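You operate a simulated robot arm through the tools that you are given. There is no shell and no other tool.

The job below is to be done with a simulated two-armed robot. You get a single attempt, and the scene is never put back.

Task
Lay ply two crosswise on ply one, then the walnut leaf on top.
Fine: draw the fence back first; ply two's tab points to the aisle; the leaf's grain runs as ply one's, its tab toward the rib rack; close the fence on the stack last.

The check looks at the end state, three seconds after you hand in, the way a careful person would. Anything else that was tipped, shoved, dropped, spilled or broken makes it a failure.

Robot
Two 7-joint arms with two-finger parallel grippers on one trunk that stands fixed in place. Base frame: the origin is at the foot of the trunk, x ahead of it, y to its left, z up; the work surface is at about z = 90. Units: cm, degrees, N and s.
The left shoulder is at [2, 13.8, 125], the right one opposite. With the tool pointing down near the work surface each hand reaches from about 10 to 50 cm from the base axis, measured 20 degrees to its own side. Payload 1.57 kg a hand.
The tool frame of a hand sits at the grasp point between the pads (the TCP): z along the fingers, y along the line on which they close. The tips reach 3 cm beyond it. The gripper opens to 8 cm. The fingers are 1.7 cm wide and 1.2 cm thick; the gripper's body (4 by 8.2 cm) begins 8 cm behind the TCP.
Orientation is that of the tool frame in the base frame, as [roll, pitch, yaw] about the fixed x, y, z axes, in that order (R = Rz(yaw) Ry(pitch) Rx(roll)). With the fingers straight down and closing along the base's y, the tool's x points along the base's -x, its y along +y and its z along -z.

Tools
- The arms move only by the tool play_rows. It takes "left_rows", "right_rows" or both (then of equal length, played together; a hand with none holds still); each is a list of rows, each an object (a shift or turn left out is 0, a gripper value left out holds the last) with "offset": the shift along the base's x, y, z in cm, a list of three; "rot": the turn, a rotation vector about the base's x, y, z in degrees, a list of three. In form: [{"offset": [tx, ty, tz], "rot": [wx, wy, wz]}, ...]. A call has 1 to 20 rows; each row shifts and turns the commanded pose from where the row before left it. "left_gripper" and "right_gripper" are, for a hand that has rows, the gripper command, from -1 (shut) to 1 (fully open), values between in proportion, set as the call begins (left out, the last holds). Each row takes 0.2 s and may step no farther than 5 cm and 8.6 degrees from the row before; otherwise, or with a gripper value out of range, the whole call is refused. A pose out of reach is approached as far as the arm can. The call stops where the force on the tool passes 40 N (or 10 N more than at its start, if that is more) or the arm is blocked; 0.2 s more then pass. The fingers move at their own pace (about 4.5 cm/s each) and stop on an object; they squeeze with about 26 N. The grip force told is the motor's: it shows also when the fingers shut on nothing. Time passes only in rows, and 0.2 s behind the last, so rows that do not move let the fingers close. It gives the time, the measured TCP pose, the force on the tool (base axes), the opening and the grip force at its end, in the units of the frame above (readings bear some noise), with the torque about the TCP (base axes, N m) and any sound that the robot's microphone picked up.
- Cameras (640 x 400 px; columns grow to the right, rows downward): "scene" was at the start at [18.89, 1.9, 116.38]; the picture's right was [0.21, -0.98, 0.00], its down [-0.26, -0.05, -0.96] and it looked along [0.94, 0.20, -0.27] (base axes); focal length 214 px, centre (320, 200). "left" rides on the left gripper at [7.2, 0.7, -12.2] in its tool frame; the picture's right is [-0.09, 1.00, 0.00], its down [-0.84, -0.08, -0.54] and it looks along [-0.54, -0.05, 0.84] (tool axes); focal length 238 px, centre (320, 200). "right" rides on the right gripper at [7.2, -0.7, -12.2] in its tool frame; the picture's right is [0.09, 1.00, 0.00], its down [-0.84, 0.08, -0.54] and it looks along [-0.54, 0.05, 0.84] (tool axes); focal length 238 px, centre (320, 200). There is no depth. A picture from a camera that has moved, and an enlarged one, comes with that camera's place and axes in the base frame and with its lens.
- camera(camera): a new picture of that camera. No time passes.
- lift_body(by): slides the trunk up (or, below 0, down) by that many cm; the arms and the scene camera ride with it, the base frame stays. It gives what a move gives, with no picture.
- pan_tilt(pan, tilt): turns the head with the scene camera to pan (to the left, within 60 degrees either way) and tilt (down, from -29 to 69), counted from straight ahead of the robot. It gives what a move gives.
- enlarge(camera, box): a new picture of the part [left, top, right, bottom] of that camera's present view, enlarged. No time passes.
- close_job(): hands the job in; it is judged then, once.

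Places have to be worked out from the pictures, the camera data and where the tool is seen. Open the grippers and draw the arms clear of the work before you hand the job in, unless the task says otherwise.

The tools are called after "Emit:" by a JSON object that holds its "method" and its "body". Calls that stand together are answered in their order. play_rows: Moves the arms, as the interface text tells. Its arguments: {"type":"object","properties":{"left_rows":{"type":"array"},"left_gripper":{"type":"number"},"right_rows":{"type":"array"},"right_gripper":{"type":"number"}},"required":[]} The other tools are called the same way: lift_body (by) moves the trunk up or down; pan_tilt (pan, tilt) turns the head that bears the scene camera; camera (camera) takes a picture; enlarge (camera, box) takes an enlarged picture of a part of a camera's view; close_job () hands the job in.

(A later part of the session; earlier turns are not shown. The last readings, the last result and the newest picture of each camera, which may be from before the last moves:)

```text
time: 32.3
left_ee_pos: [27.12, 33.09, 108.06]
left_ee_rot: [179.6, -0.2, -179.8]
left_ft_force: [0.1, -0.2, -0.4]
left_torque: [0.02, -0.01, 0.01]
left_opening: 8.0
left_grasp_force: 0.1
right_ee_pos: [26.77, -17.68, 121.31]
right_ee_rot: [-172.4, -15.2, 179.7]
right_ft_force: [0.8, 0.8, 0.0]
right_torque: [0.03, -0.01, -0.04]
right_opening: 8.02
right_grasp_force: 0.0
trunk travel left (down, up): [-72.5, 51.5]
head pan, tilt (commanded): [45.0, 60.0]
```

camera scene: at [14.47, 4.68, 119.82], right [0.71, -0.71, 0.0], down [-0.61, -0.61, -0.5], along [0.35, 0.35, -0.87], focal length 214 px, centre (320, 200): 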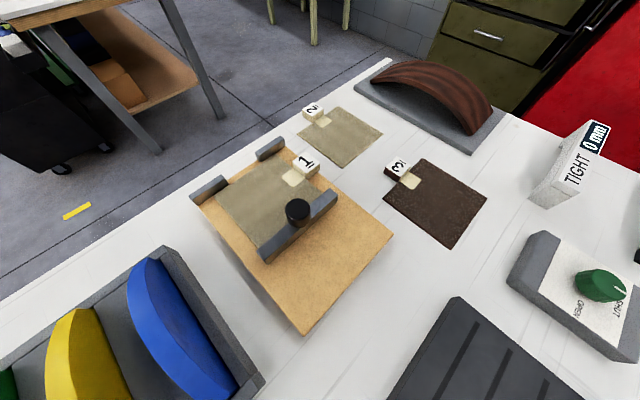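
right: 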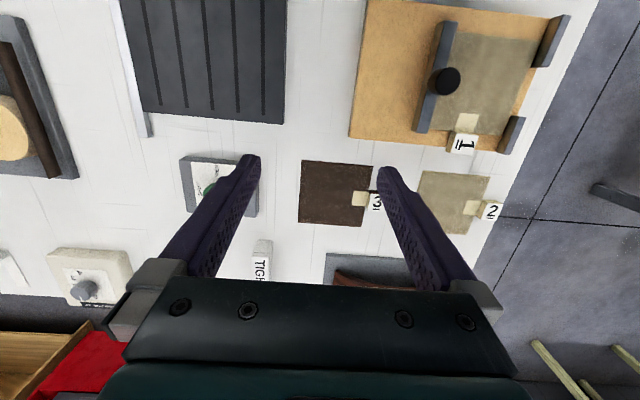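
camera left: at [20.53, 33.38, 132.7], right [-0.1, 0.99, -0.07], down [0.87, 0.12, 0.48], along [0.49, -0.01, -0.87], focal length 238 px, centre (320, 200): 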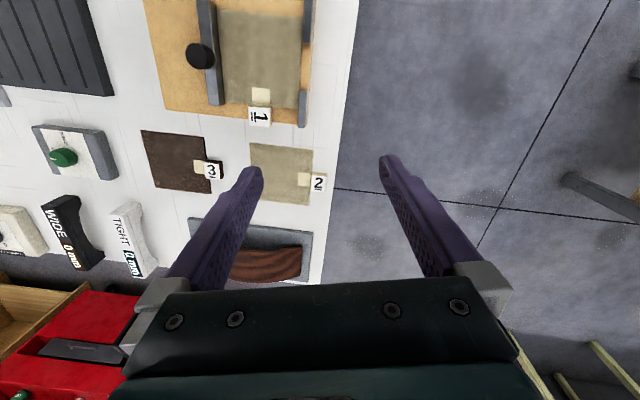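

Now it tracks well. I move above the knob at modest speed.

Emit:
{"method": "play_rows", "body": {"left_rows": [{"offset": [-0.6, -1.8, -0.2]}, {"offset": [-0.6, -1.8, -0.2]}, {"offset": [-0.6, -1.8, -0.2]}, {"offset": [-0.6, -1.8, -0.2]}, {"offset": [-0.6, -1.8, -0.2]}, {"offset": [-0.6, -1.8, -0.2]}, {"offset": [-0.6, -1.8, -0.2]}, {"offset": [-0.6, -1.8, -0.2]}, {"offset": [-0.6, -1.8, -0.2]}, {"offset": [-0.5, -1.7, -0.2]}]}}

Emit:
{"method": "camera", "body": {"camera": "left"}}

Emit:
{"method": "camera", "body": {"camera": "scene"}}

```text
time: 34.5
left_ee_pos: [21.23, 15.29, 106.15]
left_ee_rot: [179.7, -0.2, -179.9]
left_ft_force: [0.6, 0.0, 0.0]
left_torque: [0.0, 0.0, -0.02]
left_opening: 8.02
left_grasp_force: 0.0
right_ee_pos: [26.76, -17.75, 121.34]
right_ee_rot: [-172.3, -15.2, 179.6]
right_ft_force: [0.4, -0.6, 0.2]
right_torque: [0.0, 0.01, 0.03]
right_opening: 8.01
right_grasp_force: 0.1
trunk travel left (down, up): [-72.5, 51.5]
head pan, tilt (commanded): [45.0, 60.0]
```

```text
taken
camera left: at [13.97, 15.88, 118.36], right [0.09, 1.0, 0.01], down [0.84, -0.08, 0.54], along [0.54, -0.04, -0.84], focal length 238 px, centre (320, 200)
```

left: 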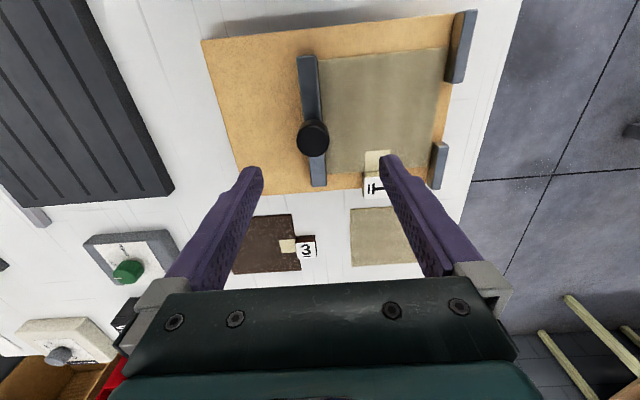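

```text
taken
camera scene: at [14.47, 4.68, 119.82], right [0.71, -0.71, 0.0], down [-0.61, -0.61, -0.5], along [0.35, 0.35, -0.87], focal length 214 px, centre (320, 200)
```

scene: 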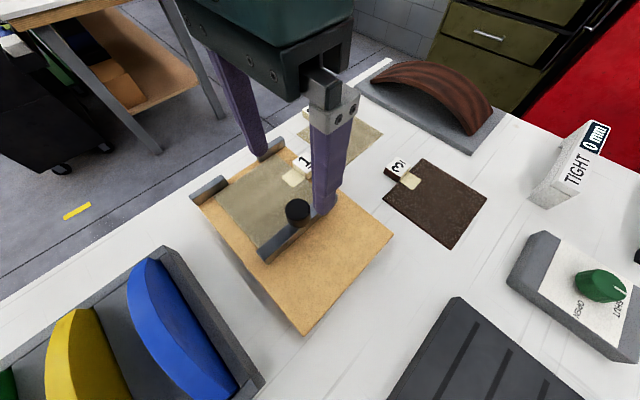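

Knob seen at about (21.0, 14.7). I centre slightly toward -y (14.3) so the +y finger touches first, and descend to about z 97.7.

Emit:
{"method": "play_rows", "body": {"left_rows": [{"offset": [-0.15, -0.5, 0]}, {"offset": [-0.15, -0.5, 0]}, {"offset": [0, 0, -1.4]}, {"offset": [0, 0, -1.4]}, {"offset": [0, 0, -1.4]}, {"offset": [0, 0, -1.4]}, {"offset": [0, 0, -1.4]}, {"offset": [0, 0, -1.4]}]}}

Emit:
{"method": "camera", "body": {"camera": "left"}}

Emit:
{"method": "camera", "body": {"camera": "scene"}}

```text
time: 36.3
left_ee_pos: [20.75, 14.18, 97.84]
left_ee_rot: [179.6, -0.2, -179.9]
left_ft_force: [0.4, 0.3, 0.2]
left_torque: [-0.01, 0.0, -0.03]
left_opening: 8.0
left_grasp_force: 0.1
right_ee_pos: [26.81, -17.63, 121.5]
right_ee_rot: [-172.4, -15.3, 179.7]
right_ft_force: [0.0, 0.0, 0.4]
right_torque: [0.04, 0.02, 0.0]
right_opening: 7.97
right_grasp_force: 0.1
trunk travel left (down, up): [-72.5, 51.5]
head pan, tilt (commanded): [45.0, 60.0]
```

```text
taken
camera left: at [13.65, 14.84, 110.04], right [0.09, 1.0, 0.01], down [0.84, -0.08, 0.54], along [0.54, -0.04, -0.84], focal length 238 px, centre (320, 200)
```

left: 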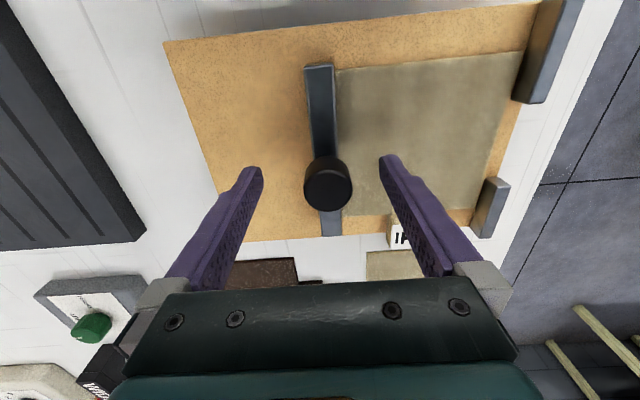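

```text
taken
camera scene: at [14.47, 4.68, 119.82], right [0.71, -0.71, 0.0], down [-0.61, -0.61, -0.5], along [0.35, 0.35, -0.87], focal length 214 px, centre (320, 200)
```

scene: 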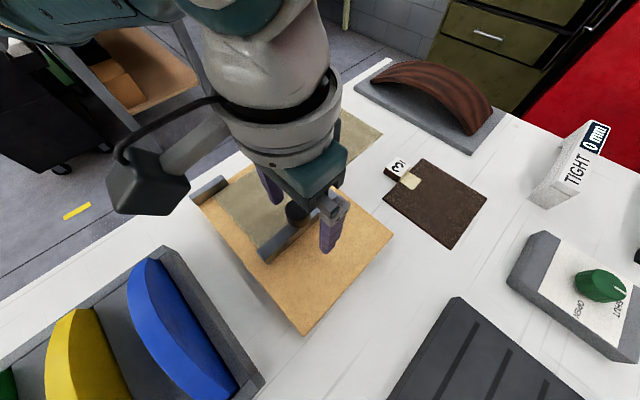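

Combining views puts the knob top at z≈97, centre (20.8, 14.7); fingertips at 94.8 overlap it by ~2 cm. I close on the knob.

Emit:
{"method": "play_rows", "body": {"left_rows": [{}, {}, {}, {}, {}], "left_gripper": -1}}

Emit:
{"method": "camera", "body": {"camera": "left"}}

```text
time: 37.5
left_ee_pos: [20.84, 14.22, 97.87]
left_ee_rot: [179.6, -0.2, -179.8]
left_ft_force: [0.3, -0.3, -1.4]
left_torque: [0.04, 0.07, 0.0]
left_opening: 2.89
left_grasp_force: 31.5
right_ee_pos: [26.86, -17.64, 121.4]
right_ee_rot: [-172.4, -15.3, 179.7]
right_ft_force: [0.1, -0.7, 0.1]
right_torque: [-0.01, 0.0, -0.01]
right_opening: 7.98
right_grasp_force: 0.0
trunk travel left (down, up): [-72.5, 51.5]
head pan, tilt (commanded): [45.0, 60.0]
```

```text
taken
camera left: at [13.65, 14.84, 110.06], right [0.09, 1.0, 0.01], down [0.84, -0.08, 0.54], along [0.54, -0.04, -0.84], focal length 238 px, centre (320, 200)
```

left: 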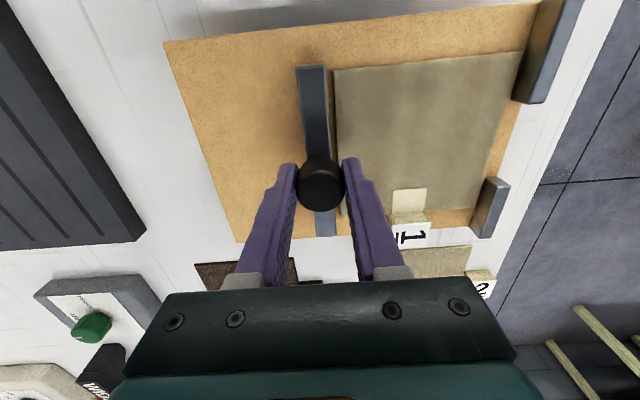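

The knob is gripped (2.9 cm) and the fence already slid 0.5 cm free of ply one. I draw it back about 4.5 cm along -y.

Emit:
{"method": "play_rows", "body": {"left_rows": [{"offset": [0, -0.5, 0]}, {"offset": [0, -0.8, 0]}, {"offset": [0, -0.8, 0]}, {"offset": [0, -0.8, 0]}, {"offset": [0, -0.8, 0]}, {"offset": [0, -0.8, 0]}]}}

Emit:
{"method": "camera", "body": {"camera": "left"}}

```text
time: 38.9
left_ee_pos: [20.92, 9.8, 97.69]
left_ee_rot: [179.6, -0.4, -179.8]
left_ft_force: [-8.2, 0.8, 27.5]
left_torque: [-0.09, 0.14, -0.02]
left_opening: 2.9
left_grasp_force: 38.3
right_ee_pos: [26.78, -17.5, 121.33]
right_ee_rot: [-172.3, -15.3, 179.6]
right_ft_force: [1.1, -1.0, 0.1]
right_torque: [0.01, 0.0, -0.02]
right_opening: 7.99
right_grasp_force: 0.1
trunk travel left (down, up): [-72.5, 51.5]
head pan, tilt (commanded): [45.0, 60.0]
```

```text
taken
camera left: at [13.71, 10.36, 109.86], right [0.09, 1.0, 0.01], down [0.84, -0.08, 0.54], along [0.54, -0.04, -0.84], focal length 238 px, centre (320, 200)
```

left: 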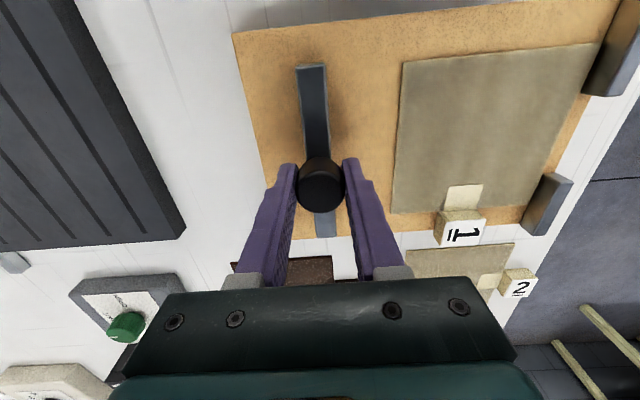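

The fence is drawn back ~4.5 cm and ply one is undisturbed. I relieve the slight vertical load, open and rise.

Emit:
{"method": "play_rows", "body": {"left_rows": [{"offset": [0, 0, 0.1]}, {"offset": [0, 0, 0.1]}]}}

Emit:
{"method": "play_rows", "body": {"left_rows": [{}, {}, {}, {"offset": [0, 0, 1]}, {"offset": [0, 0, 1.5]}, {"offset": [0, 0, 1.5]}, {"offset": [0, 0, 1.5]}, {"offset": [0, 0, 1.5]}, {"offset": [0, 0, 1.5]}], "left_gripper": 1}}

Emit:
{"method": "camera", "body": {"camera": "left"}}

```text
time: 39.5
left_ee_pos: [20.89, 9.77, 97.53]
left_ee_rot: [179.5, -0.3, -179.6]
left_ft_force: [5.2, -1.3, -19.1]
left_torque: [-0.15, -0.03, -0.14]
left_opening: 2.9
left_grasp_force: 38.5
right_ee_pos: [26.77, -17.73, 121.31]
right_ee_rot: [-172.4, -15.3, 179.5]
right_ft_force: [-0.2, -0.4, 0.6]
right_torque: [0.01, 0.02, -0.04]
right_opening: 8.03
right_grasp_force: 0.1
trunk travel left (down, up): [-72.5, 51.5]
head pan, tilt (commanded): [45.0, 60.0]
```

```text
time: 41.5
left_ee_pos: [20.71, 9.56, 106.34]
left_ee_rot: [179.6, -0.4, -179.8]
left_ft_force: [0.2, -0.6, -0.3]
left_torque: [-0.02, 0.02, 0.0]
left_opening: 7.98
left_grasp_force: 0.3
right_ee_pos: [26.69, -17.53, 121.26]
right_ee_rot: [-172.5, -15.3, 179.7]
right_ft_force: [-0.8, -0.5, -0.1]
right_torque: [0.02, -0.03, -0.02]
right_opening: 7.97
right_grasp_force: 0.0
trunk travel left (down, up): [-72.5, 51.5]
head pan, tilt (commanded): [45.0, 60.0]
```

```text
taken
camera left: at [13.5, 10.04, 118.65], right [0.09, 1.0, 0.01], down [0.84, -0.08, 0.54], along [0.54, -0.04, -0.84], focal length 238 px, centre (320, 200)
```

left: 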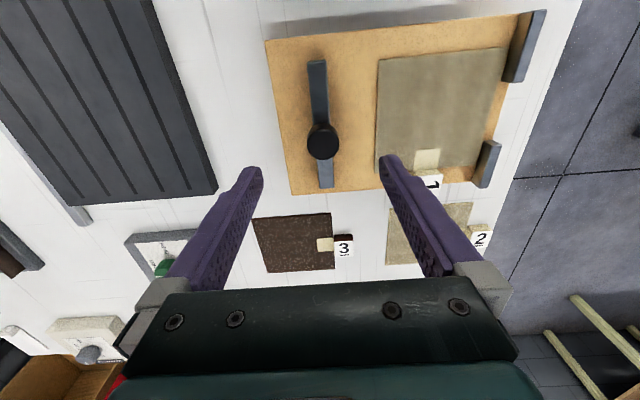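

Fence stands back. Now I move the left hand above ply two's block, about (40, 32.4).

Emit:
{"method": "play_rows", "body": {"left_rows": [{"offset": [1.35, 1.62, 0]}, {"offset": [1.35, 1.62, 0]}, {"offset": [1.35, 1.62, 0]}, {"offset": [1.35, 1.62, 0]}, {"offset": [1.35, 1.62, 0]}, {"offset": [1.35, 1.62, 0]}, {"offset": [1.35, 1.62, 0]}, {"offset": [1.35, 1.62, 0]}, {"offset": [1.35, 1.62, 0]}, {"offset": [1.35, 1.62, 0]}, {"offset": [1.35, 1.62, 0]}, {"offset": [1.35, 1.62, 0]}, {"offset": [1.35, 1.62, 0]}, {"offset": [1.35, 1.62, 0]}]}}

Emit:
{"method": "camera", "body": {"camera": "left"}}

Emit:
{"method": "enlarge", "body": {"camera": "left", "box": [220, 50, 380, 150]}}

Emit:
{"method": "pan_tilt", "body": {"pan": 35, "tilt": 40}}

Emit:
{"method": "camera", "body": {"camera": "scene"}}

```text
time: 44.5
left_ee_pos: [39.63, 32.23, 106.53]
left_ee_rot: [179.7, -0.1, -179.8]
left_ft_force: [-0.4, 1.3, -1.2]
left_torque: [0.03, 0.0, 0.02]
left_opening: 7.99
left_grasp_force: 0.0
right_ee_pos: [26.76, -17.77, 121.34]
right_ee_rot: [-172.4, -15.3, 179.8]
right_ft_force: [-0.4, -0.2, -0.1]
right_torque: [0.01, -0.02, 0.02]
right_opening: 7.99
right_grasp_force: 0.1
trunk travel left (down, up): [-72.5, 51.5]
head pan, tilt (commanded): [45.0, 60.0]
```

```text
taken
camera left: at [32.44, 32.97, 118.69], right [0.09, 1.0, 0.01], down [0.84, -0.08, 0.54], along [0.54, -0.04, -0.84], focal length 238 px, centre (320, 200)
```

left: 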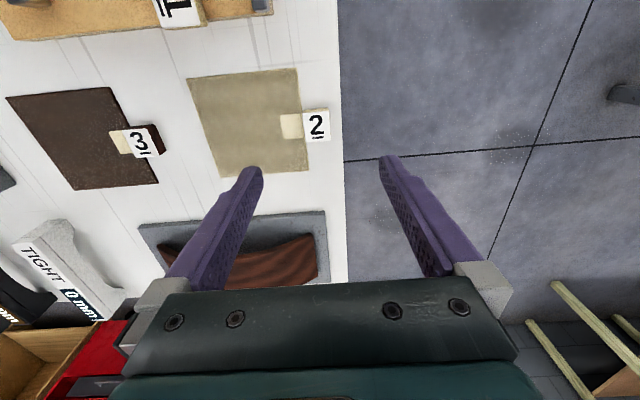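

```text
4.00 times, centred on (300, 100) of left
camera zoom: at [32.44, 32.97, 118.69], right [0.09, 1.0, 0.01], down [0.84, -0.08, 0.54], along [0.54, -0.04, -0.84], focal length 953 px, centre (400, 600)
```

zoom: 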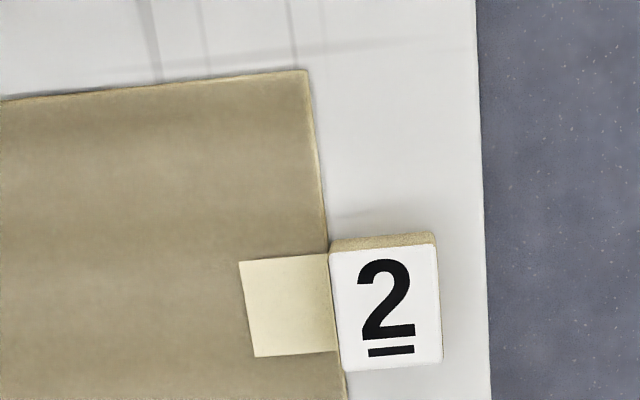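

```text
time: 45.4
left_ee_pos: [39.58, 32.28, 106.39]
left_ee_rot: [179.7, -0.2, -179.9]
left_ft_force: [-0.8, -0.3, 0.3]
left_torque: [-0.01, -0.03, -0.01]
left_opening: 7.97
left_grasp_force: 0.0
right_ee_pos: [26.88, -17.5, 121.35]
right_ee_rot: [-172.4, -15.3, 179.7]
right_ft_force: [0.1, -1.1, 0.4]
right_torque: [-0.02, -0.01, -0.01]
right_opening: 8.02
right_grasp_force: 0.1
trunk travel left (down, up): [-72.5, 51.5]
head pan, tilt (commanded): [35.0, 40.0]
```

```text
taken
camera scene: at [16.71, 4.85, 122.49], right [0.57, -0.82, 0.0], down [-0.53, -0.37, -0.77], along [0.63, 0.44, -0.64], focal length 214 px, centre (320, 200)
```

scene: 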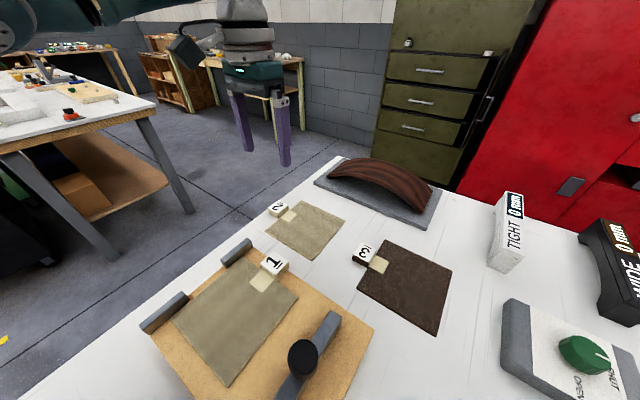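

Block 2's top is about x 38.4–41.8, y 30.6–33.4, so its centre is ≈ (40.1, 32.0). I descend to about z 97 first and check.

Emit:
{"method": "play_rows", "body": {"left_rows": [{"offset": [0.25, -0.12, -1.0]}, {"offset": [0.25, -0.13, -1.2]}, {"offset": [0, 0, -1.2]}, {"offset": [0, 0, -1.2]}, {"offset": [0, 0, -1.2]}, {"offset": [0, 0, -1.2]}, {"offset": [0, 0, -1.2]}, {"offset": [0, 0, -1.2]}], "left_gripper": 0.6}}

Emit:
{"method": "camera", "body": {"camera": "left"}}

Emit:
{"method": "enlarge", "body": {"camera": "scene", "box": [200, 120, 360, 220]}}

```text
time: 47.2
left_ee_pos: [40.23, 32.2, 96.93]
left_ee_rot: [179.6, -0.2, -179.8]
left_ft_force: [0.4, 0.5, 0.1]
left_torque: [0.01, 0.02, 0.01]
left_opening: 6.4
left_grasp_force: 0.0
right_ee_pos: [26.76, -17.71, 121.25]
right_ee_rot: [-172.3, -15.3, 179.7]
right_ft_force: [-0.4, 0.1, 0.7]
right_torque: [0.03, -0.01, -0.03]
right_opening: 8.03
right_grasp_force: 0.0
trunk travel left (down, up): [-72.5, 51.5]
head pan, tilt (commanded): [35.0, 40.0]
```

```text
taken
camera left: at [32.87, 32.76, 109.29], right [0.09, 1.0, 0.01], down [0.84, -0.08, 0.54], along [0.54, -0.04, -0.84], focal length 238 px, centre (320, 200)
```

left: 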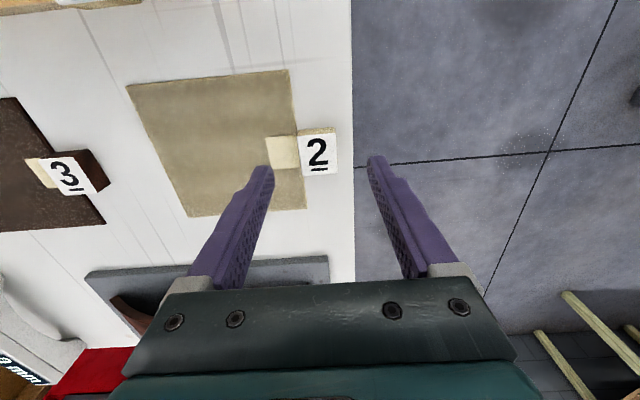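

```text
4.00 times, centred on (280, 170) of scene
camera zoom: at [16.72, 4.85, 122.5], right [0.57, -0.82, 0.0], down [-0.53, -0.37, -0.77], along [0.63, 0.44, -0.64], focal length 858 px, centre (480, 320)
```

zoom: 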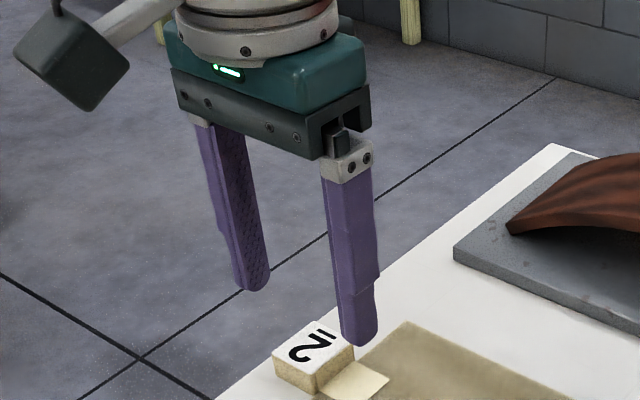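

Both views agree on block centre (40.0, 32.0). I trim by (-0.15, -0.2), descend to z≈93.8 and stop to check clearance before closing.

Emit:
{"method": "play_rows", "body": {"left_rows": [{"offset": [-0.15, -0.2, -0.8]}, {"offset": [0, 0, -0.8]}, {"offset": [0, 0, -0.8]}, {"offset": [0, 0, -0.7]}]}}

Emit:
{"method": "enlarge", "body": {"camera": "scene", "box": [220, 150, 340, 225]}}

Emit:
{"method": "camera", "body": {"camera": "left"}}

```text
time: 48.2
left_ee_pos: [40.05, 31.98, 93.98]
left_ee_rot: [179.8, -0.3, -179.8]
left_ft_force: [-0.2, 0.0, -0.2]
left_torque: [0.06, 0.03, 0.01]
left_opening: 6.41
left_grasp_force: 0.1
right_ee_pos: [26.75, -17.66, 121.31]
right_ee_rot: [-172.4, -15.3, 179.7]
right_ft_force: [0.1, -0.4, 1.2]
right_torque: [0.0, -0.03, -0.01]
right_opening: 8.0
right_grasp_force: 0.0
trunk travel left (down, up): [-72.5, 51.5]
head pan, tilt (commanded): [35.0, 40.0]
```

```text
5.33 times, centred on (280, 188) of scene
camera zoom: at [16.72, 4.85, 122.5], right [0.57, -0.82, 0.0], down [-0.53, -0.37, -0.77], along [0.63, 0.44, -0.64], focal length 1144 px, centre (533, 267)
```

zoom: 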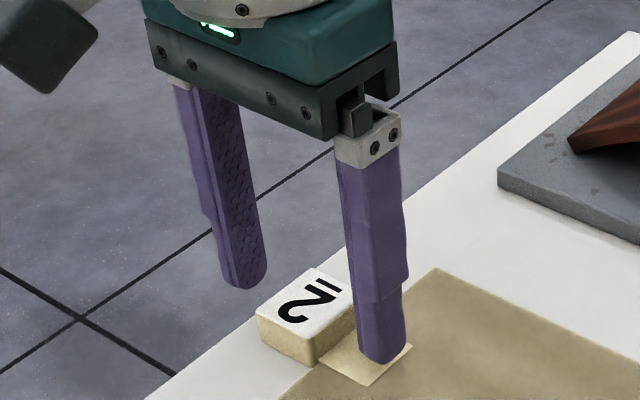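

```text
taken
camera left: at [32.83, 32.59, 106.21], right [0.09, 1.0, 0.01], down [0.84, -0.08, 0.54], along [0.54, -0.04, -0.84], focal length 238 px, centre (320, 200)
```

left: 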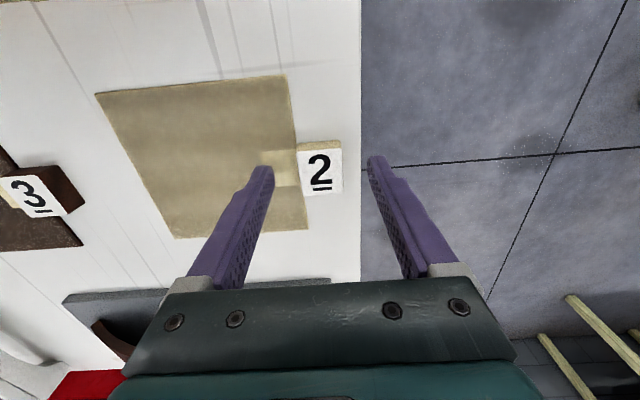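

The tips straddle the block just above the tab. I lower 0.2 more and close on the block.

Emit:
{"method": "play_rows", "body": {"left_rows": [{"offset": [0, 0, -0.2]}, {}]}}

Emit:
{"method": "play_rows", "body": {"left_rows": [{}, {}, {}, {}, {}], "left_gripper": -1}}

Emit:
{"method": "enlarge", "body": {"camera": "scene", "box": [220, 150, 340, 225]}}

Emit:
{"method": "camera", "body": {"camera": "left"}}

```text
time: 48.8
left_ee_pos: [39.96, 31.99, 93.75]
left_ee_rot: [179.6, -0.1, -179.7]
left_ft_force: [-0.6, 0.0, -0.3]
left_torque: [0.02, -0.01, 0.03]
left_opening: 6.38
left_grasp_force: 0.1
right_ee_pos: [26.74, -17.61, 121.39]
right_ee_rot: [-172.4, -15.4, 179.8]
right_ft_force: [0.2, 0.0, 1.4]
right_torque: [0.01, -0.03, 0.02]
right_opening: 8.02
right_grasp_force: 0.0
trunk travel left (down, up): [-72.5, 51.5]
head pan, tilt (commanded): [35.0, 40.0]
```

```text
time: 50.0
left_ee_pos: [39.91, 31.91, 93.76]
left_ee_rot: [179.7, -0.1, -179.9]
left_ft_force: [0.4, -0.3, -0.5]
left_torque: [-0.01, 0.0, 0.0]
left_opening: 2.9
left_grasp_force: 26.0
right_ee_pos: [26.78, -17.64, 121.31]
right_ee_rot: [-172.4, -15.3, 179.7]
right_ft_force: [-0.6, 0.1, -0.2]
right_torque: [-0.02, -0.02, -0.01]
right_opening: 7.97
right_grasp_force: 0.0
trunk travel left (down, up): [-72.5, 51.5]
head pan, tilt (commanded): [35.0, 40.0]
```

```text
5.33 times, centred on (280, 188) of scene
camera zoom: at [16.72, 4.85, 122.5], right [0.57, -0.82, 0.0], down [-0.53, -0.37, -0.77], along [0.63, 0.44, -0.64], focal length 1144 px, centre (533, 267)
```

zoom: 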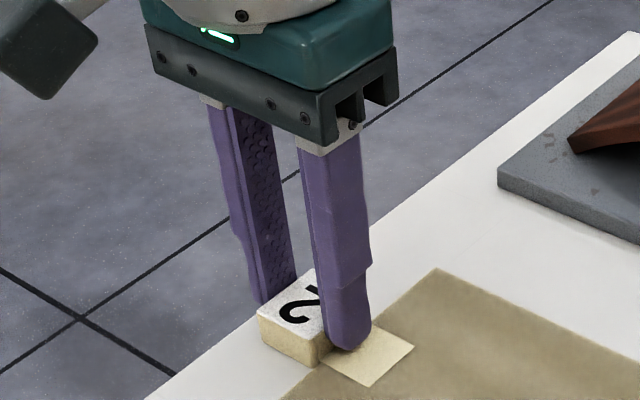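

```text
taken
camera left: at [32.77, 32.58, 106.04], right [0.09, 1.0, 0.01], down [0.84, -0.08, 0.54], along [0.54, -0.04, -0.84], focal length 238 px, centre (320, 200)
```

left: 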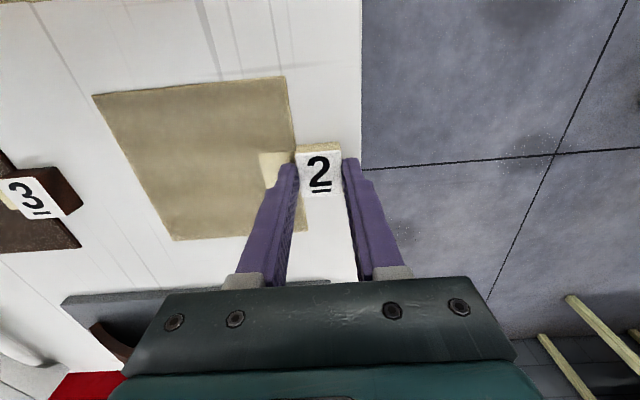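

Ply two's block is gripped; its sheet centre is ≈ TCP + (0.1, -7.5). Before lifting, I take a clear zoomed view of the jig to pin down ply one's exact position and board height.

Emit:
{"method": "pan_tilt", "body": {"pan": 60, "tilt": 60}}

Emit:
{"method": "camera", "body": {"camera": "scene"}}

Emit:
{"method": "enlarge", "body": {"camera": "scene", "box": [180, 90, 420, 240]}}

Emit:
{"method": "pan_tilt", "body": {"pan": 60, "tilt": 30}}

Emit:
{"method": "enlarge", "body": {"camera": "scene", "box": [200, 200, 480, 375]}}

```text
time: 50.9
left_ee_pos: [39.98, 31.93, 93.78]
left_ee_rot: [179.7, -0.1, -179.9]
left_ft_force: [-0.1, -0.6, -0.2]
left_torque: [0.0, 0.02, -0.02]
left_opening: 2.87
left_grasp_force: 26.3
right_ee_pos: [26.77, -17.64, 121.27]
right_ee_rot: [-172.5, -15.3, 179.7]
right_ft_force: [-0.8, 0.6, 0.0]
right_torque: [0.0, 0.0, 0.0]
right_opening: 8.02
right_grasp_force: 0.0
trunk travel left (down, up): [-72.5, 51.5]
head pan, tilt (commanded): [60.0, 60.0]
```

```text
taken
camera scene: at [13.09, 5.74, 119.83], right [0.87, -0.5, 0.0], down [-0.43, -0.75, -0.5], along [0.25, 0.43, -0.87], focal length 214 px, centre (320, 200)
```

scene: 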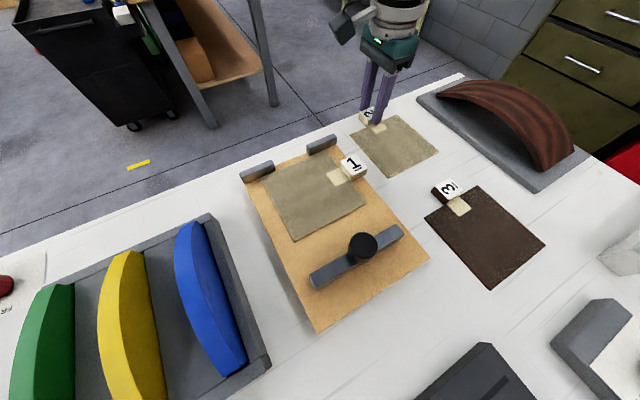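

```text
2.67 times, centred on (300, 165) of scene
camera zoom: at [13.09, 5.74, 119.83], right [0.87, -0.5, 0.0], down [-0.43, -0.75, -0.5], along [0.25, 0.43, -0.87], focal length 572 px, centre (373, 293)
```

zoom: 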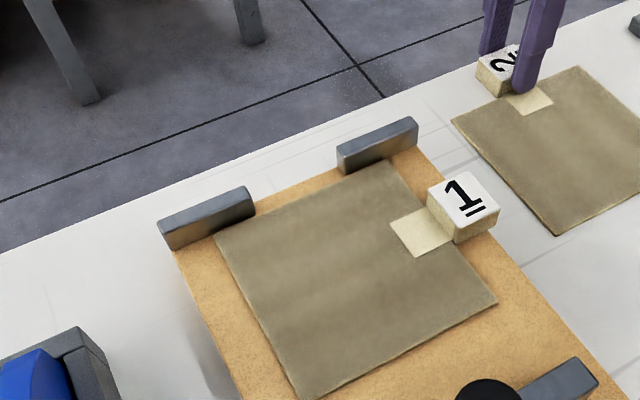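

```text
time: 51.8
left_ee_pos: [39.96, 32.01, 93.79]
left_ee_rot: [179.7, -0.2, -179.8]
left_ft_force: [-0.2, 0.4, 0.0]
left_torque: [-0.01, -0.03, -0.04]
left_opening: 2.87
left_grasp_force: 25.8
right_ee_pos: [26.91, -17.6, 121.3]
right_ee_rot: [-172.3, -15.3, 179.7]
right_ft_force: [0.1, -0.5, -1.0]
right_torque: [0.01, -0.02, -0.01]
right_opening: 8.0
right_grasp_force: 0.1
trunk travel left (down, up): [-72.5, 51.5]
head pan, tilt (commanded): [60.0, 30.0]
```

```text
2.29 times, centred on (340, 288) of scene
camera zoom: at [14.28, 7.8, 124.02], right [0.87, -0.5, 0.0], down [-0.25, -0.43, -0.87], along [0.43, 0.75, -0.5], focal length 490 px, centre (274, 0)
```

zoom: 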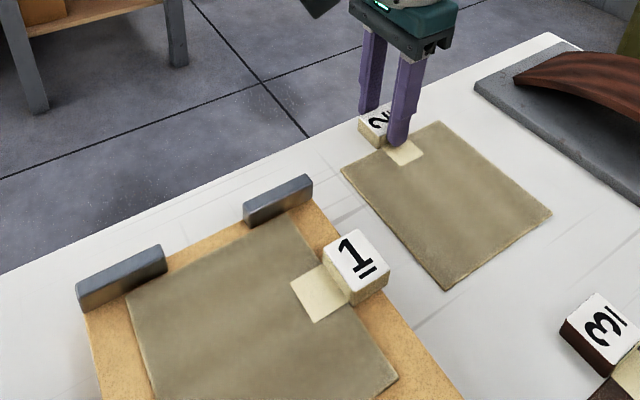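

Estimates of ply one's centre from the views average ≈ (21.1, 21.85). I lift ply two gently and check that the sheet stays level.

Emit:
{"method": "play_rows", "body": {"left_rows": [{"offset": [0, 0, 0.3]}, {"offset": [0, 0, 0.5]}, {"offset": [0, 0, 0.8]}, {"offset": [0, 0, 1.0]}, {"offset": [0, 0, 1.2]}, {"offset": [0, 0, 1.2]}, {"offset": [0, 0, 1.2]}]}}

Emit:
{"method": "camera", "body": {"camera": "left"}}

Emit:
{"method": "camera", "body": {"camera": "scene"}}

```text
time: 53.4
left_ee_pos: [40.14, 31.86, 99.92]
left_ee_rot: [179.6, -0.1, -179.8]
left_ft_force: [0.3, 0.5, 0.3]
left_torque: [-0.01, 0.02, -0.03]
left_opening: 2.88
left_grasp_force: 25.6
right_ee_pos: [26.87, -17.51, 121.39]
right_ee_rot: [-172.5, -15.3, 179.7]
right_ft_force: [0.1, 0.3, 0.7]
right_torque: [-0.04, -0.01, -0.01]
right_opening: 8.02
right_grasp_force: 0.1
trunk travel left (down, up): [-72.5, 51.5]
head pan, tilt (commanded): [60.0, 30.0]
```

```text
taken
camera left: at [32.89, 32.44, 112.14], right [0.09, 1.0, 0.01], down [0.84, -0.08, 0.54], along [0.54, -0.04, -0.84], focal length 238 px, centre (320, 200)
```

left: 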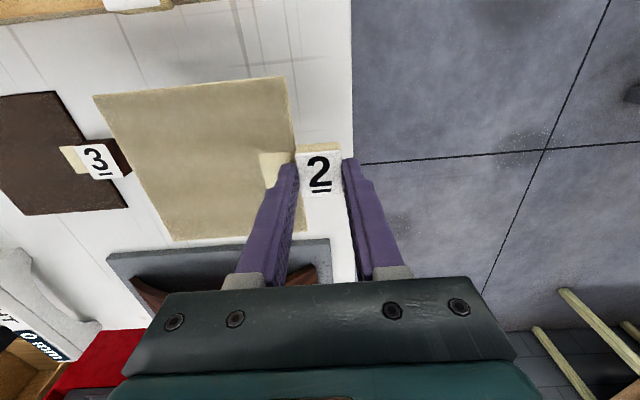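

```text
taken
camera scene: at [14.28, 7.8, 124.03], right [0.87, -0.5, 0.0], down [-0.25, -0.43, -0.87], along [0.43, 0.75, -0.5], focal length 214 px, centre (320, 200)
```

scene: 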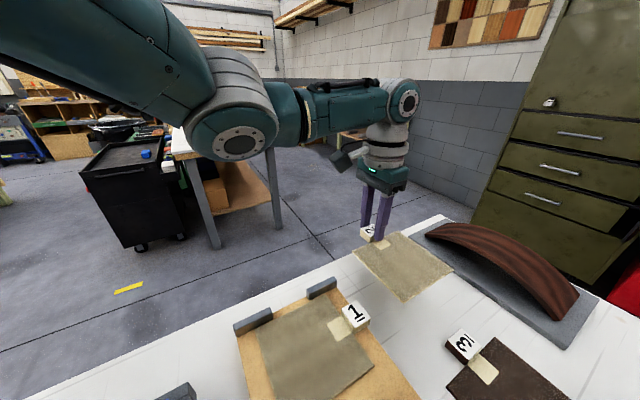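

Ply two is lifted level. I carry it over ply one, staying ~4 cm above.

Emit:
{"method": "play_rows", "body": {"left_rows": [{"offset": [-1.36, -0.18, 0]}, {"offset": [-1.36, -0.18, 0]}, {"offset": [-1.36, -0.18, 0]}, {"offset": [-1.36, -0.18, 0]}, {"offset": [-1.36, -0.18, 0]}, {"offset": [-1.36, -0.18, 0]}, {"offset": [-1.36, -0.18, 0]}, {"offset": [-1.36, -0.18, 0]}, {"offset": [-1.36, -0.18, 0]}, {"offset": [-1.36, -0.18, 0]}, {"offset": [-1.36, -0.18, 0]}, {"offset": [-1.36, -0.18, 0]}, {"offset": [-1.36, -0.18, 0]}, {"offset": [-1.3, -0.18, 0]}, {}]}}

Emit:
{"method": "camera", "body": {"camera": "left"}}

Emit:
{"method": "pan_tilt", "body": {"pan": 60, "tilt": 50}}

Emit:
{"method": "camera", "body": {"camera": "scene"}}

```text
time: 56.6
left_ee_pos: [21.14, 29.43, 99.87]
left_ee_rot: [179.7, -0.2, -179.9]
left_ft_force: [-0.1, 0.3, -0.3]
left_torque: [0.0, 0.0, 0.01]
left_opening: 2.88
left_grasp_force: 26.1
right_ee_pos: [26.78, -17.67, 121.41]
right_ee_rot: [-172.3, -15.2, 179.7]
right_ft_force: [0.3, 0.1, 0.2]
right_torque: [-0.01, -0.01, 0.02]
right_opening: 7.99
right_grasp_force: 0.0
trunk travel left (down, up): [-72.5, 51.5]
head pan, tilt (commanded): [60.0, 30.0]
```

```text
taken
camera left: at [13.89, 29.97, 112.02], right [0.09, 1.0, 0.01], down [0.84, -0.08, 0.54], along [0.54, -0.04, -0.84], focal length 238 px, centre (320, 200)
```

left: 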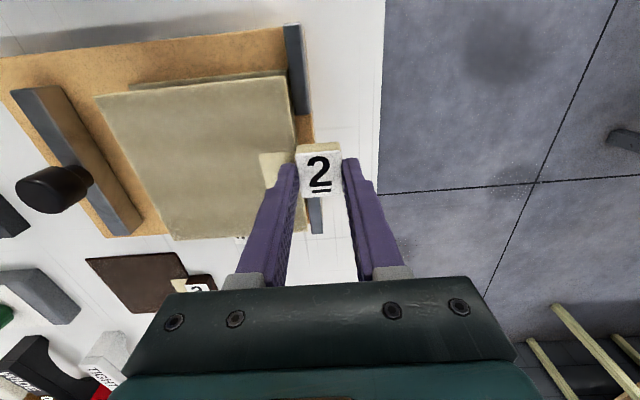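

```text
time: 57.4
left_ee_pos: [21.14, 29.36, 99.78]
left_ee_rot: [179.7, -0.2, -179.7]
left_ft_force: [-0.7, 0.6, 0.5]
left_torque: [0.01, 0.0, 0.0]
left_opening: 2.87
left_grasp_force: 26.1
right_ee_pos: [26.87, -17.53, 121.29]
right_ee_rot: [-172.4, -15.4, 179.7]
right_ft_force: [0.1, 0.1, -0.6]
right_torque: [0.0, 0.0, 0.0]
right_opening: 7.98
right_grasp_force: 0.1
trunk travel left (down, up): [-72.5, 51.5]
head pan, tilt (commanded): [60.0, 50.0]
```

```text
taken
camera scene: at [13.61, 6.64, 121.08], right [0.87, -0.5, 0.0], down [-0.38, -0.66, -0.64], along [0.32, 0.56, -0.77], focal length 214 px, centre (320, 200)
```

scene: 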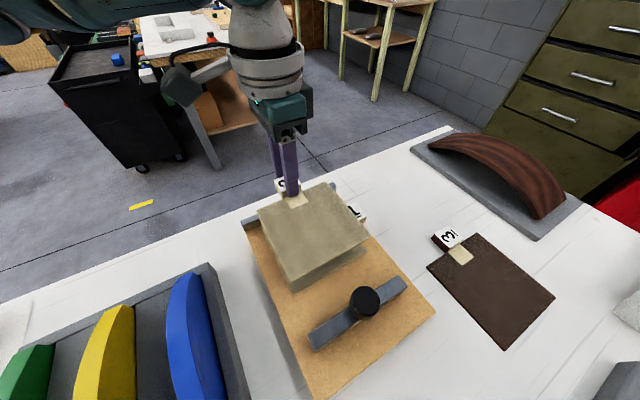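

Alignment looks close. I descend to about 1 cm above ply one and compare edges.

Emit:
{"method": "play_rows", "body": {"left_rows": [{"offset": [0, 0, -0.7]}, {"offset": [0, 0, -0.7]}, {"offset": [0, 0, -0.7]}, {"offset": [0, 0, -0.7]}, {}]}}

Emit:
{"method": "enlarge", "body": {"camera": "left", "box": [60, 10, 380, 210]}}

Emit:
{"method": "enlarge", "body": {"camera": "scene", "box": [220, 150, 400, 300]}}

```text
time: 58.6
left_ee_pos: [21.2, 29.6, 97.2]
left_ee_rot: [179.6, -0.1, -179.8]
left_ft_force: [-5.2, -1.0, 32.2]
left_torque: [-0.55, 0.15, -0.13]
left_opening: 2.95
left_grasp_force: 26.5
right_ee_pos: [26.72, -17.63, 121.32]
right_ee_rot: [-172.5, -15.2, 179.7]
right_ft_force: [0.1, 0.6, -0.3]
right_torque: [-0.02, -0.04, 0.04]
right_opening: 7.98
right_grasp_force: 0.0
trunk travel left (down, up): [-72.5, 51.5]
head pan, tilt (commanded): [60.0, 50.0]
```

```text
2.00 times, centred on (220, 110) of left
camera zoom: at [14.03, 30.22, 109.53], right [0.09, 1.0, 0.01], down [0.84, -0.08, 0.54], along [0.54, -0.04, -0.84], focal length 477 px, centre (520, 380)
```

zoom: 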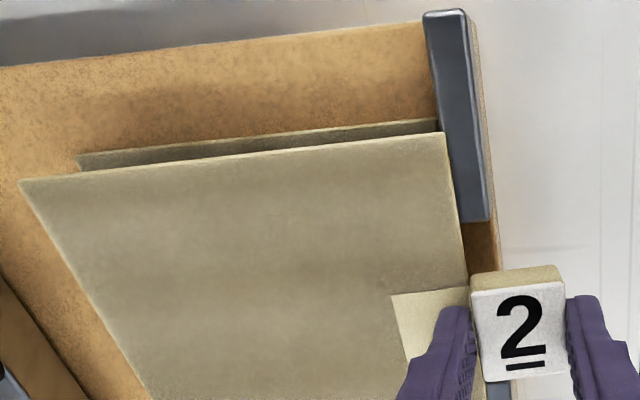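

```text
2.67 times, centred on (310, 225) of scene
camera zoom: at [13.64, 6.73, 121.13], right [0.87, -0.5, 0.0], down [-0.38, -0.66, -0.64], along [0.32, 0.56, -0.77], focal length 572 px, centre (347, 133)
```

zoom: 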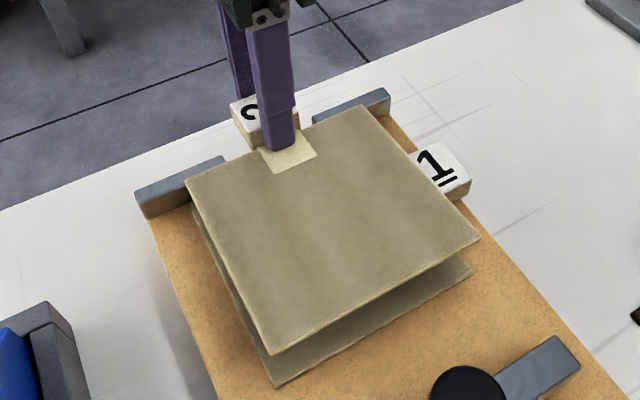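

The tool feels 32 N: the sheet's +y edge has landed on the stop tops, so my y is ~0.4 too far. I raise straight up at once and recheck the grip.

Emit:
{"method": "play_rows", "body": {"left_rows": [{"offset": [0, 0, 0.5]}, {"offset": [0, 0, 0.7]}, {"offset": [0, 0, 0.8]}, {}]}}

Emit:
{"method": "enlarge", "body": {"camera": "left", "box": [60, 10, 380, 210]}}

Emit:
{"method": "enlarge", "body": {"camera": "scene", "box": [220, 150, 400, 300]}}

```text
time: 59.6
left_ee_pos: [21.09, 29.47, 99.1]
left_ee_rot: [179.6, -0.2, -179.8]
left_ft_force: [0.5, -0.4, -0.8]
left_torque: [0.01, -0.01, 0.01]
left_opening: 2.86
left_grasp_force: 25.7
right_ee_pos: [26.78, -17.72, 121.23]
right_ee_rot: [-172.4, -15.3, 179.7]
right_ft_force: [-0.1, -0.3, 0.1]
right_torque: [0.04, -0.02, 0.03]
right_opening: 7.99
right_grasp_force: 0.1
trunk travel left (down, up): [-72.5, 51.5]
head pan, tilt (commanded): [60.0, 50.0]
```

```text
2.00 times, centred on (220, 110) of left
camera zoom: at [13.99, 30.08, 111.43], right [0.09, 1.0, 0.01], down [0.84, -0.08, 0.54], along [0.54, -0.04, -0.84], focal length 477 px, centre (520, 380)
```

zoom: 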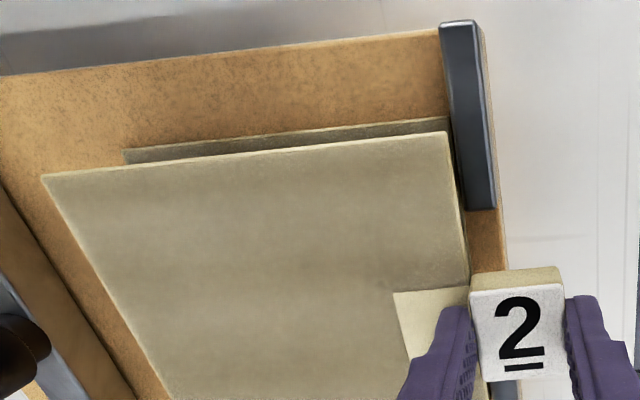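

```text
2.67 times, centred on (310, 225) of scene
camera zoom: at [13.6, 6.64, 121.08], right [0.87, -0.5, 0.0], down [-0.38, -0.66, -0.64], along [0.32, 0.56, -0.77], focal length 572 px, centre (347, 133)
```

zoom: 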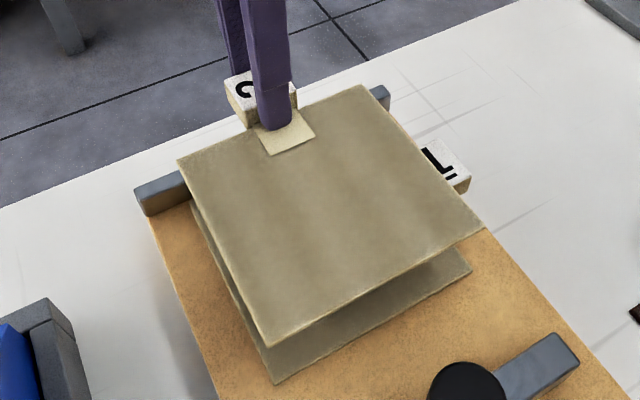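

The sheet slipped in the grip to a ~4° tilt (its -y side up). I shift it -y and slightly -x while still high, and tilt the hand +4.3° about x to level the sheet again.

Emit:
{"method": "play_rows", "body": {"left_rows": [{"offset": [-0.1, -0.35, 0], "rot": [2.1, 0, 0]}, {"offset": [-0.1, -0.35, 0], "rot": [2.2, 0, 0]}, {}]}}

Emit:
{"method": "enlarge", "body": {"camera": "left", "box": [60, 10, 380, 210]}}

Emit:
{"method": "enlarge", "body": {"camera": "scene", "box": [220, 150, 400, 300]}}

Emit:
{"method": "pan_tilt", "body": {"pan": 40, "tilt": 50}}

Emit:
{"method": "enlarge", "body": {"camera": "scene", "box": [120, 100, 330, 260]}}

```text
time: 60.4
left_ee_pos: [20.96, 28.75, 99.2]
left_ee_rot: [175.3, -0.1, -179.8]
left_ft_force: [-0.7, 0.5, -0.4]
left_torque: [0.04, 0.02, -0.01]
left_opening: 2.88
left_grasp_force: 26.4
right_ee_pos: [26.85, -17.65, 121.29]
right_ee_rot: [-172.4, -15.4, 179.7]
right_ft_force: [0.4, 0.2, -0.1]
right_torque: [-0.01, 0.0, 0.03]
right_opening: 7.99
right_grasp_force: 0.1
trunk travel left (down, up): [-72.5, 51.5]
head pan, tilt (commanded): [60.0, 50.0]
```

```text
2.00 times, centred on (220, 110) of left
camera zoom: at [13.73, 28.37, 111.45], right [0.09, 0.99, 0.08], down [0.84, -0.12, 0.53], along [0.54, 0.02, -0.84], focal length 477 px, centre (520, 380)
```

zoom: 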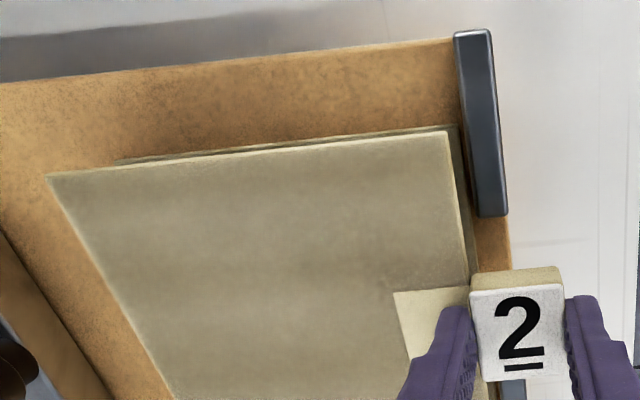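

```text
2.67 times, centred on (310, 225) of scene
camera zoom: at [13.6, 6.64, 121.08], right [0.87, -0.5, 0.0], down [-0.38, -0.66, -0.64], along [0.32, 0.56, -0.77], focal length 572 px, centre (347, 133)
```

zoom: 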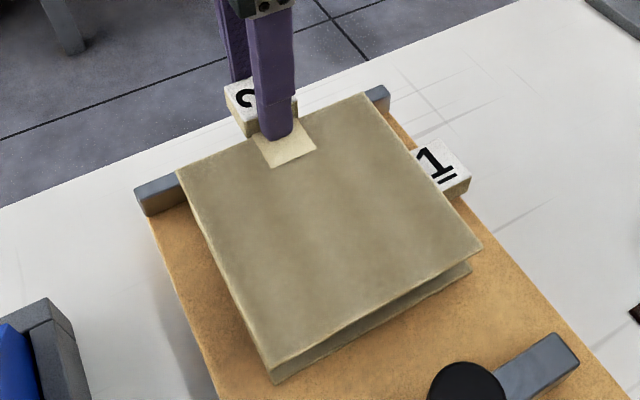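

```text
time: 61.3
left_ee_pos: [20.9, 28.68, 99.18]
left_ee_rot: [175.4, -0.2, -179.9]
left_ft_force: [-0.3, 0.1, 0.4]
left_torque: [-0.01, -0.01, 0.02]
left_opening: 2.87
left_grasp_force: 26.0
right_ee_pos: [26.74, -17.7, 121.37]
right_ee_rot: [-172.3, -15.4, 179.7]
right_ft_force: [0.5, 0.3, -0.3]
right_torque: [-0.03, -0.01, -0.03]
right_opening: 7.98
right_grasp_force: 0.0
trunk travel left (down, up): [-72.5, 51.5]
head pan, tilt (commanded): [40.0, 50.0]
```

```text
2.50 times, centred on (225, 180) of scene
camera zoom: at [15.65, 4.92, 121.08], right [0.64, -0.77, 0.0], down [-0.59, -0.49, -0.64], along [0.49, 0.41, -0.77], focal length 536 px, centre (558, 250)
```

zoom: 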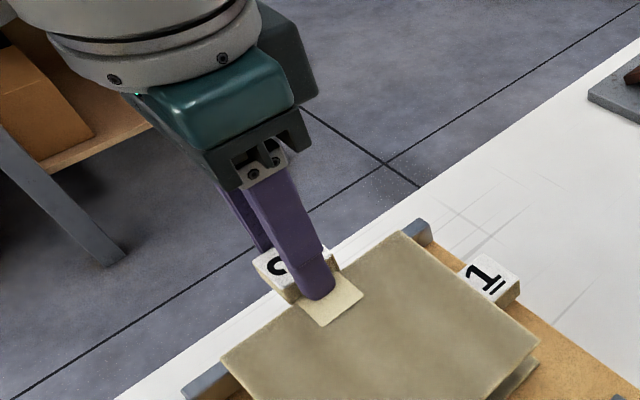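

Level and inside the stops now; ply two sits about 0.2 in -x and 0.3–0.5 in -y of ply one, which the fence will close up in y. I correct x by +0.2 and descend part way.

Emit:
{"method": "play_rows", "body": {"left_rows": [{"offset": [0.2, 0, -0.4]}, {"offset": [0, 0, -0.5]}, {"offset": [0, 0, -0.5]}, {"offset": [0, 0, -0.4]}, {}]}}

Emit:
{"method": "enlarge", "body": {"camera": "left", "box": [60, 10, 380, 210]}}

Emit:
{"method": "pan_tilt", "body": {"pan": 60, "tilt": 50}}

Emit:
{"method": "enlarge", "body": {"camera": "scene", "box": [220, 150, 400, 300]}}

```text
time: 62.5
left_ee_pos: [21.27, 28.64, 97.33]
left_ee_rot: [175.4, -0.1, -179.8]
left_ft_force: [-0.8, 1.7, 10.1]
left_torque: [-0.86, -0.6, -0.03]
left_opening: 2.93
left_grasp_force: 26.1
right_ee_pos: [26.72, -17.64, 121.31]
right_ee_rot: [-172.3, -15.3, 179.7]
right_ft_force: [0.6, 0.4, -0.1]
right_torque: [0.01, 0.02, -0.02]
right_opening: 8.01
right_grasp_force: 0.0
trunk travel left (down, up): [-72.5, 51.5]
head pan, tilt (commanded): [40.0, 50.0]
```

```text
2.00 times, centred on (220, 110) of left
camera zoom: at [14.05, 28.37, 109.63], right [0.09, 0.99, 0.08], down [0.84, -0.12, 0.53], along [0.54, 0.02, -0.84], focal length 477 px, centre (520, 380)
```

zoom: 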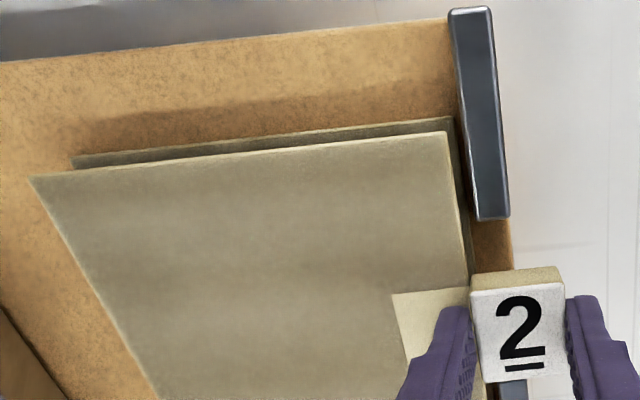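

```text
time: 63.3
left_ee_pos: [21.33, 28.71, 97.28]
left_ee_rot: [175.4, -0.1, -179.8]
left_ft_force: [0.7, 0.2, 7.9]
left_torque: [-0.7, -0.5, 0.09]
left_opening: 2.94
left_grasp_force: 26.3
right_ee_pos: [26.94, -17.53, 121.28]
right_ee_rot: [-172.5, -15.2, 179.7]
right_ft_force: [-0.2, -0.1, -0.5]
right_torque: [0.01, -0.03, 0.04]
right_opening: 7.98
right_grasp_force: 0.0
trunk travel left (down, up): [-72.5, 51.5]
head pan, tilt (commanded): [60.0, 50.0]
```

```text
2.67 times, centred on (310, 225) of scene
camera zoom: at [13.65, 6.66, 121.09], right [0.87, -0.5, 0.0], down [-0.38, -0.66, -0.64], along [0.32, 0.56, -0.77], focal length 572 px, centre (347, 133)
```

zoom: 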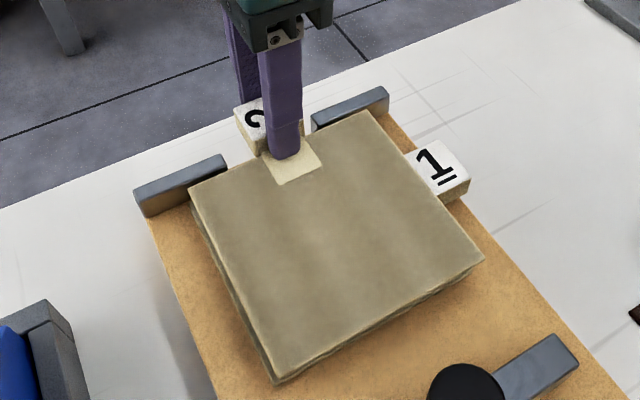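

Force and torque place the contact at about (27.3, 20): ply two's +x edge is catching on block 1. I raise and shift -x by 0.45 to clear it.

Emit:
{"method": "play_rows", "body": {"left_rows": [{"offset": [0, 0, 0.5]}, {"offset": [0, 0, 0.4]}, {"offset": [-0.25, 0, 0]}, {"offset": [-0.2, 0, 0]}, {}]}}

Emit:
{"method": "enlarge", "body": {"camera": "left", "box": [60, 10, 380, 210]}}

Emit:
{"method": "enlarge", "body": {"camera": "scene", "box": [220, 150, 400, 300]}}

```text
time: 64.5
left_ee_pos: [20.81, 28.64, 98.15]
left_ee_rot: [175.4, -0.3, -179.7]
left_ft_force: [0.4, -0.1, 0.0]
left_torque: [0.03, 0.0, 0.0]
left_opening: 2.87
left_grasp_force: 26.5
right_ee_pos: [26.79, -17.66, 121.28]
right_ee_rot: [-172.5, -15.2, 179.7]
right_ft_force: [0.1, 0.2, -0.2]
right_torque: [0.02, 0.0, 0.0]
right_opening: 8.01
right_grasp_force: 0.1
trunk travel left (down, up): [-72.5, 51.5]
head pan, tilt (commanded): [60.0, 50.0]
```

```text
2.00 times, centred on (220, 110) of left
camera zoom: at [13.57, 28.35, 110.43], right [0.09, 0.99, 0.08], down [0.84, -0.12, 0.53], along [0.54, 0.02, -0.84], focal length 477 px, centre (520, 380)
```

zoom: 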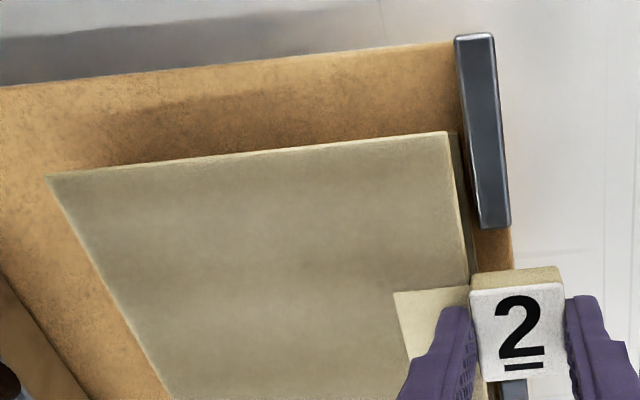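

```text
2.67 times, centred on (310, 225) of scene
camera zoom: at [13.6, 6.64, 121.08], right [0.87, -0.5, 0.0], down [-0.38, -0.66, -0.64], along [0.32, 0.56, -0.77], focal length 572 px, centre (347, 133)
```

zoom: 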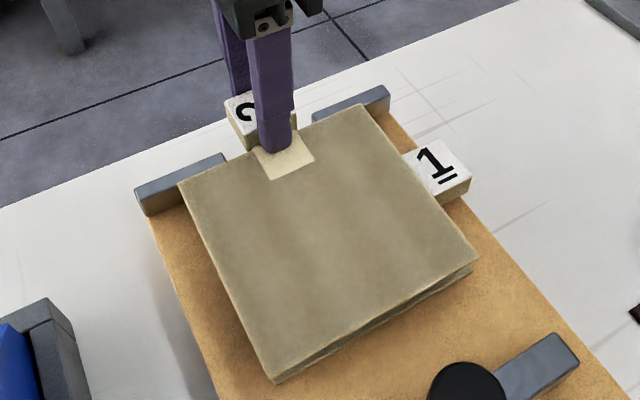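

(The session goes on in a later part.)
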